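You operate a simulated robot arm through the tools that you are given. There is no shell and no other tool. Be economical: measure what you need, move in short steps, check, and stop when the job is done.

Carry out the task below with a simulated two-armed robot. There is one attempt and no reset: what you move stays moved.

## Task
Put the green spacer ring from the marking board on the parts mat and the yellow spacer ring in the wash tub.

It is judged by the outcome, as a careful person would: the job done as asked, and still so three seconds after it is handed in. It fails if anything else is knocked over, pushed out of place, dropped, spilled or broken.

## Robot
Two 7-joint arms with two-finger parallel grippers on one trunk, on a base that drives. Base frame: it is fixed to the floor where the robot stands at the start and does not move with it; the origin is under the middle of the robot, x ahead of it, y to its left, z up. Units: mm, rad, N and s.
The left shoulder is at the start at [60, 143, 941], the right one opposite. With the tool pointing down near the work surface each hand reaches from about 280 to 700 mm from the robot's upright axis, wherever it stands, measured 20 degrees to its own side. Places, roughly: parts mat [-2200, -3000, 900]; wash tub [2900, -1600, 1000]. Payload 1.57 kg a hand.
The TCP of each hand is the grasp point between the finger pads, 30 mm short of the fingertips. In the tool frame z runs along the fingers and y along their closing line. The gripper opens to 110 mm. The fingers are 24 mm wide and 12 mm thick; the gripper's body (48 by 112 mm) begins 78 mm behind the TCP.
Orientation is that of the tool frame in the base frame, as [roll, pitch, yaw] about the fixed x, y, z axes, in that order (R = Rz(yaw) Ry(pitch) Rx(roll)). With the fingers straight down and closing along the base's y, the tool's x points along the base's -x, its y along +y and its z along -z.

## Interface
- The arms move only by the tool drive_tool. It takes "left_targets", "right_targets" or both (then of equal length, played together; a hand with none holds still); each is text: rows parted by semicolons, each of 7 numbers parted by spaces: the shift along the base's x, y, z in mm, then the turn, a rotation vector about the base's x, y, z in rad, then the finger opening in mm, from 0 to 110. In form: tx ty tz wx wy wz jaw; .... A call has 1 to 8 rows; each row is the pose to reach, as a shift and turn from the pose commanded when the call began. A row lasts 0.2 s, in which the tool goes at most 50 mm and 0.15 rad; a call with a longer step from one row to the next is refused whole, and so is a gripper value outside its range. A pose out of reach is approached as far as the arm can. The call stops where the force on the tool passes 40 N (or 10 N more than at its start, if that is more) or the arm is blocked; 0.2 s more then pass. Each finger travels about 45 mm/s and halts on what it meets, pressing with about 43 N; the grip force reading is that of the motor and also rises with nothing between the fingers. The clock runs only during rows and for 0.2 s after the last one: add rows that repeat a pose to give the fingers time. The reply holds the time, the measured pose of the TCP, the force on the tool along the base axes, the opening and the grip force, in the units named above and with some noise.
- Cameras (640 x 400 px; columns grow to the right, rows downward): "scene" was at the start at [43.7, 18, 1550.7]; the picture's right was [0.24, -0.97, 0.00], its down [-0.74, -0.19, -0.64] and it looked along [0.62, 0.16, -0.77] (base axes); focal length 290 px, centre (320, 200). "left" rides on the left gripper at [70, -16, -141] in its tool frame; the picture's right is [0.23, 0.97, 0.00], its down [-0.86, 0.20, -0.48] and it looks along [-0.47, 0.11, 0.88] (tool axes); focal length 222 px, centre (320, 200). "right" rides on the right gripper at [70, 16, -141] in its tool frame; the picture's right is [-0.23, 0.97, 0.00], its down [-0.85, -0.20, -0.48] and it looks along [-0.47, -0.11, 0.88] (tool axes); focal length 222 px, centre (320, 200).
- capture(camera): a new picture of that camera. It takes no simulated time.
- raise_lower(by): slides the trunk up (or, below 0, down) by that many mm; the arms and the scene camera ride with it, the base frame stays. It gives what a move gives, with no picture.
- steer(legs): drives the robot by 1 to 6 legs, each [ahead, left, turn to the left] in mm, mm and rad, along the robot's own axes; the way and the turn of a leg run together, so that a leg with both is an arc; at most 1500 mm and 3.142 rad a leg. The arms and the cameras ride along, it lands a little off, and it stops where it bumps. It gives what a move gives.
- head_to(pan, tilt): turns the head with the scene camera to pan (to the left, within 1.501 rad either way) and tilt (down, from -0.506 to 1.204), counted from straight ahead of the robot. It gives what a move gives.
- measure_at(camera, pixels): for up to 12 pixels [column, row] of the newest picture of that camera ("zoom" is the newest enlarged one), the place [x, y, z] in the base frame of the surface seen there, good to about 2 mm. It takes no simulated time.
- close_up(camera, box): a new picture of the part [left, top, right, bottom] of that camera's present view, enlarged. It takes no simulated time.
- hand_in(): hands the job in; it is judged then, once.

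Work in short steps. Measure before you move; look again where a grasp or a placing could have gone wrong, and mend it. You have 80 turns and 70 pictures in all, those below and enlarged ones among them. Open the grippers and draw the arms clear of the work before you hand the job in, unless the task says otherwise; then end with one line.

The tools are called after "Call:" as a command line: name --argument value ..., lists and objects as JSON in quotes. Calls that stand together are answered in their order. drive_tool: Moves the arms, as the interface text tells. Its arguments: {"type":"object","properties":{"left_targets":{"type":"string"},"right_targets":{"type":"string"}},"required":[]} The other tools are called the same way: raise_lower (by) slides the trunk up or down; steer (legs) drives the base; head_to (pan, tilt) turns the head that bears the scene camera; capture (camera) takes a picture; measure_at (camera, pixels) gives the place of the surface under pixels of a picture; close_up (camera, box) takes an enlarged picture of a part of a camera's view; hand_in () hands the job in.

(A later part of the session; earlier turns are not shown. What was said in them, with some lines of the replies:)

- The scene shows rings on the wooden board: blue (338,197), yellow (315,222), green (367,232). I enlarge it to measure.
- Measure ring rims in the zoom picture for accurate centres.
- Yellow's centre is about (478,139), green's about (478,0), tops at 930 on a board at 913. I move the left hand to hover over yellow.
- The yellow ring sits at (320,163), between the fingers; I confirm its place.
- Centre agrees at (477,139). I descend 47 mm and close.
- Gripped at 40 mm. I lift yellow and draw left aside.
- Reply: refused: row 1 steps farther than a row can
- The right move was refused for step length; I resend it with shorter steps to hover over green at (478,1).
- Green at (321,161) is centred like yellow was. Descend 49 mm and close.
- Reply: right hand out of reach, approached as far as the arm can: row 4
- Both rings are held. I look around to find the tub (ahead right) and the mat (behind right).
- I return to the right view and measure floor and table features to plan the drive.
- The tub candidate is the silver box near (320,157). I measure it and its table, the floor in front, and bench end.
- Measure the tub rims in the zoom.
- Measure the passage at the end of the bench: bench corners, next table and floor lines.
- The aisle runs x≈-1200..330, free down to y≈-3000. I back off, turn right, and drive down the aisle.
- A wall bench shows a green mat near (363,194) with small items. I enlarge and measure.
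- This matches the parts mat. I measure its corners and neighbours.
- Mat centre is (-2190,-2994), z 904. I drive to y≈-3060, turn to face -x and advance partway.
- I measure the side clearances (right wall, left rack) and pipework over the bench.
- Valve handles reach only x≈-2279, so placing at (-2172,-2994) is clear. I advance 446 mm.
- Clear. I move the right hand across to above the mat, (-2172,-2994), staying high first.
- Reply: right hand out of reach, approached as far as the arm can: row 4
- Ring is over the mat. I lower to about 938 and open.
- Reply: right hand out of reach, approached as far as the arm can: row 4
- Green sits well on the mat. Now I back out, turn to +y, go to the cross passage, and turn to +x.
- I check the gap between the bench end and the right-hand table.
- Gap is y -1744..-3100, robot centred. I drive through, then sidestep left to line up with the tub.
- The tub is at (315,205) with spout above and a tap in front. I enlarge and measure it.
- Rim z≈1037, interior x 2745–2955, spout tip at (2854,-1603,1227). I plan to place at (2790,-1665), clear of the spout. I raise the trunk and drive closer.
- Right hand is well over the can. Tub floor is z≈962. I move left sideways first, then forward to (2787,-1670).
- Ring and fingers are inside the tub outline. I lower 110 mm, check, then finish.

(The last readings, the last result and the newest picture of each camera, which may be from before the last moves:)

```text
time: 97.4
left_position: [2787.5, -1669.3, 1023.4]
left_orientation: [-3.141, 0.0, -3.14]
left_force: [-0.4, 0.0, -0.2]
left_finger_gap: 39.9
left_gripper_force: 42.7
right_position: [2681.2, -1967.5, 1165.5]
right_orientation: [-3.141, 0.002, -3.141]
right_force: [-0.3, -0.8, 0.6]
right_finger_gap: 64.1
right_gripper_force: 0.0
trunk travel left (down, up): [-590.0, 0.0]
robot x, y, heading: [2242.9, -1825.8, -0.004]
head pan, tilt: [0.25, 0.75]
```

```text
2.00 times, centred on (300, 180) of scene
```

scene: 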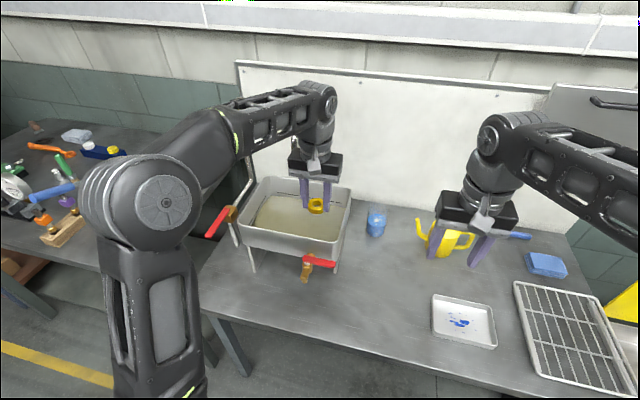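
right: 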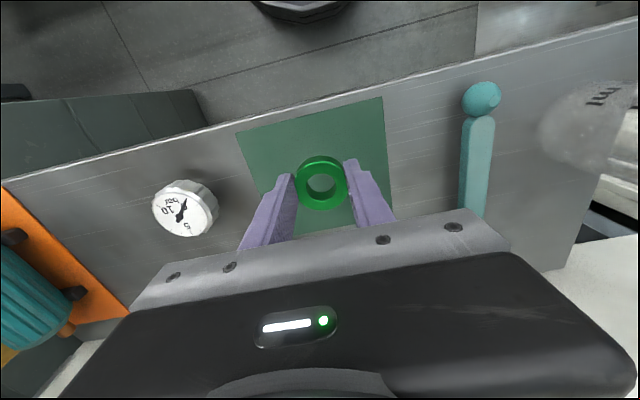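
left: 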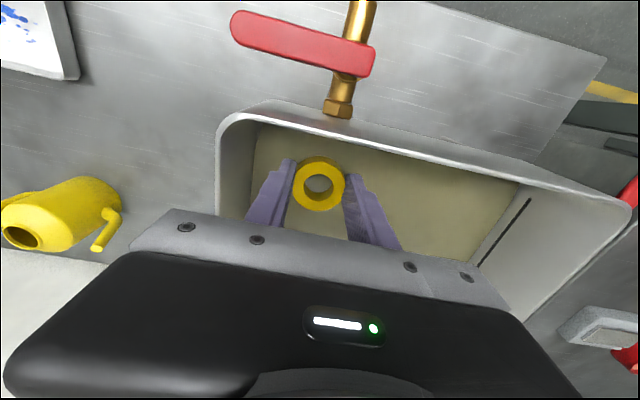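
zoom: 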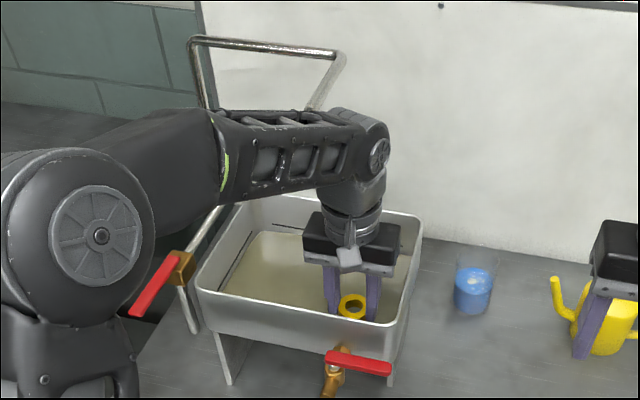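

Clear still, no contact force. I lower the last 28 mm gently and open.

Call:
drive_tool --left_targets "0 0 -14 0 0 0 25; 0 0 -24 0 0 0 25; 0 0 -28 0 0 0 25; 0 0 -28 0 0 0 25"

Call:
capture --camera "left"

Call:
measure_at --camera "left" --pixels '[[318, 182], [390, 190], [320, 165], [235, 180], [440, 200]]'

```text
time: 98.4
left_position: [2787.5, -1669.1, 996.6]
left_orientation: [-3.141, 0.0, 3.14]
left_force: [0.0, -0.6, -0.4]
left_finger_gap: 39.9
left_gripper_force: 43.2
right_position: [2681.0, -1967.6, 1164.9]
right_orientation: [3.141, 0.003, -3.139]
right_force: [-1.1, 0.0, 0.2]
right_finger_gap: 64.2
right_gripper_force: 0.1
trunk travel left (down, up): [-590.0, 0.0]
robot x, y, heading: [2243.0, -1821.5, -0.0]
head pan, tilt: [0.25, 0.75]
```

```text
37 pictures are left
```

left: 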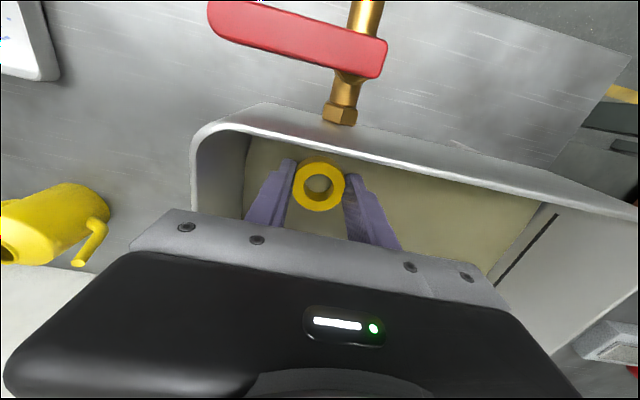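

```text
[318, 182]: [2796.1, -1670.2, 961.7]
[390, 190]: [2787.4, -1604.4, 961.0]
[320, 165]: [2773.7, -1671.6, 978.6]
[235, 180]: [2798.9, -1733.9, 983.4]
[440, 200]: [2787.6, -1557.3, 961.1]
```

Ring rests about at the floor (top ≈979, floor 961). Open and lift straight out.

Call:
drive_tool --left_targets "0 0 -1 0 0 0 44; 0 0 -1 0 0 0 58; 0 0 -1 0 0 0 58; 0 0 -1 0 0 0 58"

Call:
drive_tool --left_targets "0 0 30 0 0 0 58; 0 0 70 0 0 0 58; 0 0 110 0 0 0 58; 0 0 141 0 0 0 58; -45 0 141 0 0 0 58; -90 0 141 0 0 0 58; -130 20 141 0 0 0 58; -151 55 141 0 0 0 58"

Call:
close_up --camera "scene" --box '[200, 80, 456, 300]'

```text
time: 99.4
left_position: [2786.7, -1671.5, 996.0]
left_orientation: [-3.141, 0.001, 3.14]
left_force: [-0.3, 0.1, -0.9]
left_finger_gap: 58.0
left_gripper_force: 0.1
right_position: [2681.7, -1967.0, 1164.3]
right_orientation: [3.141, 0.001, -3.141]
right_force: [0.3, 0.7, 0.6]
right_finger_gap: 63.9
right_gripper_force: 0.1
trunk travel left (down, up): [-590.0, 0.0]
robot x, y, heading: [2241.6, -1825.8, -0.002]
head pan, tilt: [0.25, 0.75]
```

```text
time: 101.2
left_position: [2635.7, -1613.6, 1137.6]
left_orientation: [3.141, 0.0, 3.14]
left_force: [0.4, -0.5, -0.6]
left_finger_gap: 57.9
left_gripper_force: 0.0
right_position: [2681.1, -1965.6, 1165.6]
right_orientation: [3.141, 0.003, -3.141]
right_force: [-0.6, 0.9, 0.4]
right_finger_gap: 63.8
right_gripper_force: 0.2
trunk travel left (down, up): [-590.0, 0.0]
robot x, y, heading: [2243.4, -1827.7, -0.004]
head pan, tilt: [0.25, 0.75]
```

```text
1.82 times, centred on (328, 190) of scene
```

zoom: 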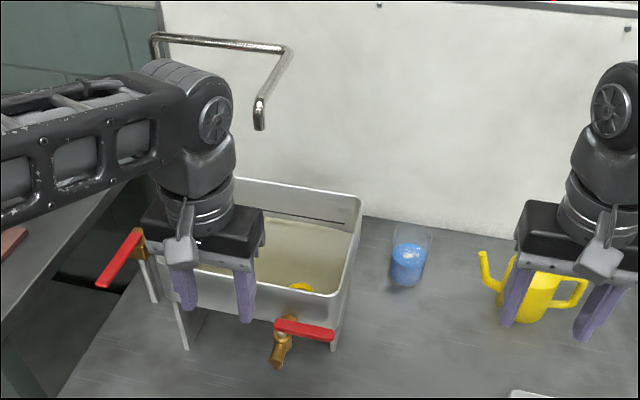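

The yellow ring lies in the tub, just visible at zoom (300,287). I back off, open the grippers, and look once more.

Call:
steer --legs '[[-350, 0, 0]]'

Call:
drive_tool --left_targets "0 0 0 0 0 0 80; 0 0 0 0 0 0 110; 0 0 0 0 0 0 110; 0 0 0 0 0 0 110" --right_targets "0 0 0 0 0 0 80; 0 0 0 0 0 0 110; 0 0 0 0 0 0 110; 0 0 0 0 0 0 110"

Call:
capture --camera "scene"

```text
time: 103.5
left_position: [2285.2, -1614.2, 1138.7]
left_orientation: [3.14, 0.001, 3.141]
left_force: [-0.6, -0.1, 0.0]
left_finger_gap: 57.9
left_gripper_force: 0.1
right_position: [2330.5, -1968.1, 1165.2]
right_orientation: [-3.141, 0.003, 3.141]
right_force: [-0.4, -0.2, 0.2]
right_finger_gap: 63.8
right_gripper_force: 0.1
trunk travel left (down, up): [-590.0, 0.0]
robot x, y, heading: [1893.8, -1823.8, -0.002]
head pan, tilt: [0.25, 0.75]
```

```text
time: 104.5
left_position: [2286.7, -1613.1, 1137.6]
left_orientation: [-3.14, 0.0, 3.139]
left_force: [-0.6, -0.9, -0.5]
left_finger_gap: 110.0
left_gripper_force: 0.0
right_position: [2332.0, -1968.2, 1164.7]
right_orientation: [3.141, 0.002, 3.139]
right_force: [-0.5, -0.7, -0.4]
right_finger_gap: 110.0
right_gripper_force: 0.1
trunk travel left (down, up): [-590.0, 0.0]
robot x, y, heading: [1893.0, -1823.7, -0.001]
head pan, tilt: [0.25, 0.75]
```

```text
35 pictures are left
```

scene: 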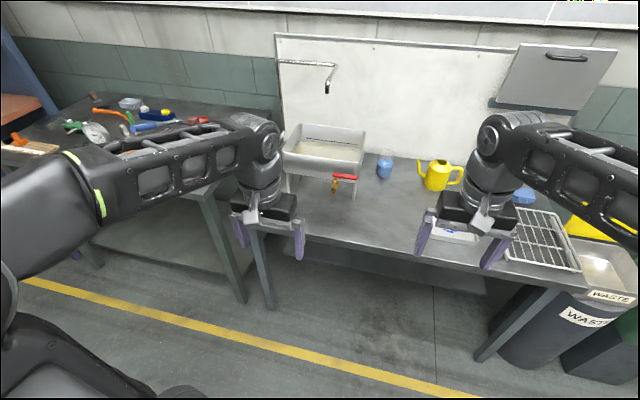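

Both rings are placed, nothing else was disturbed, grippers are open and clear. Handing in.

Call:
hand_in

```text
The job is handed in.
```

The green spacer ring is on the parts mat and the yellow spacer ring is in the wash tub; nothing else moved that I could see in the pictures, and the job is handed in.
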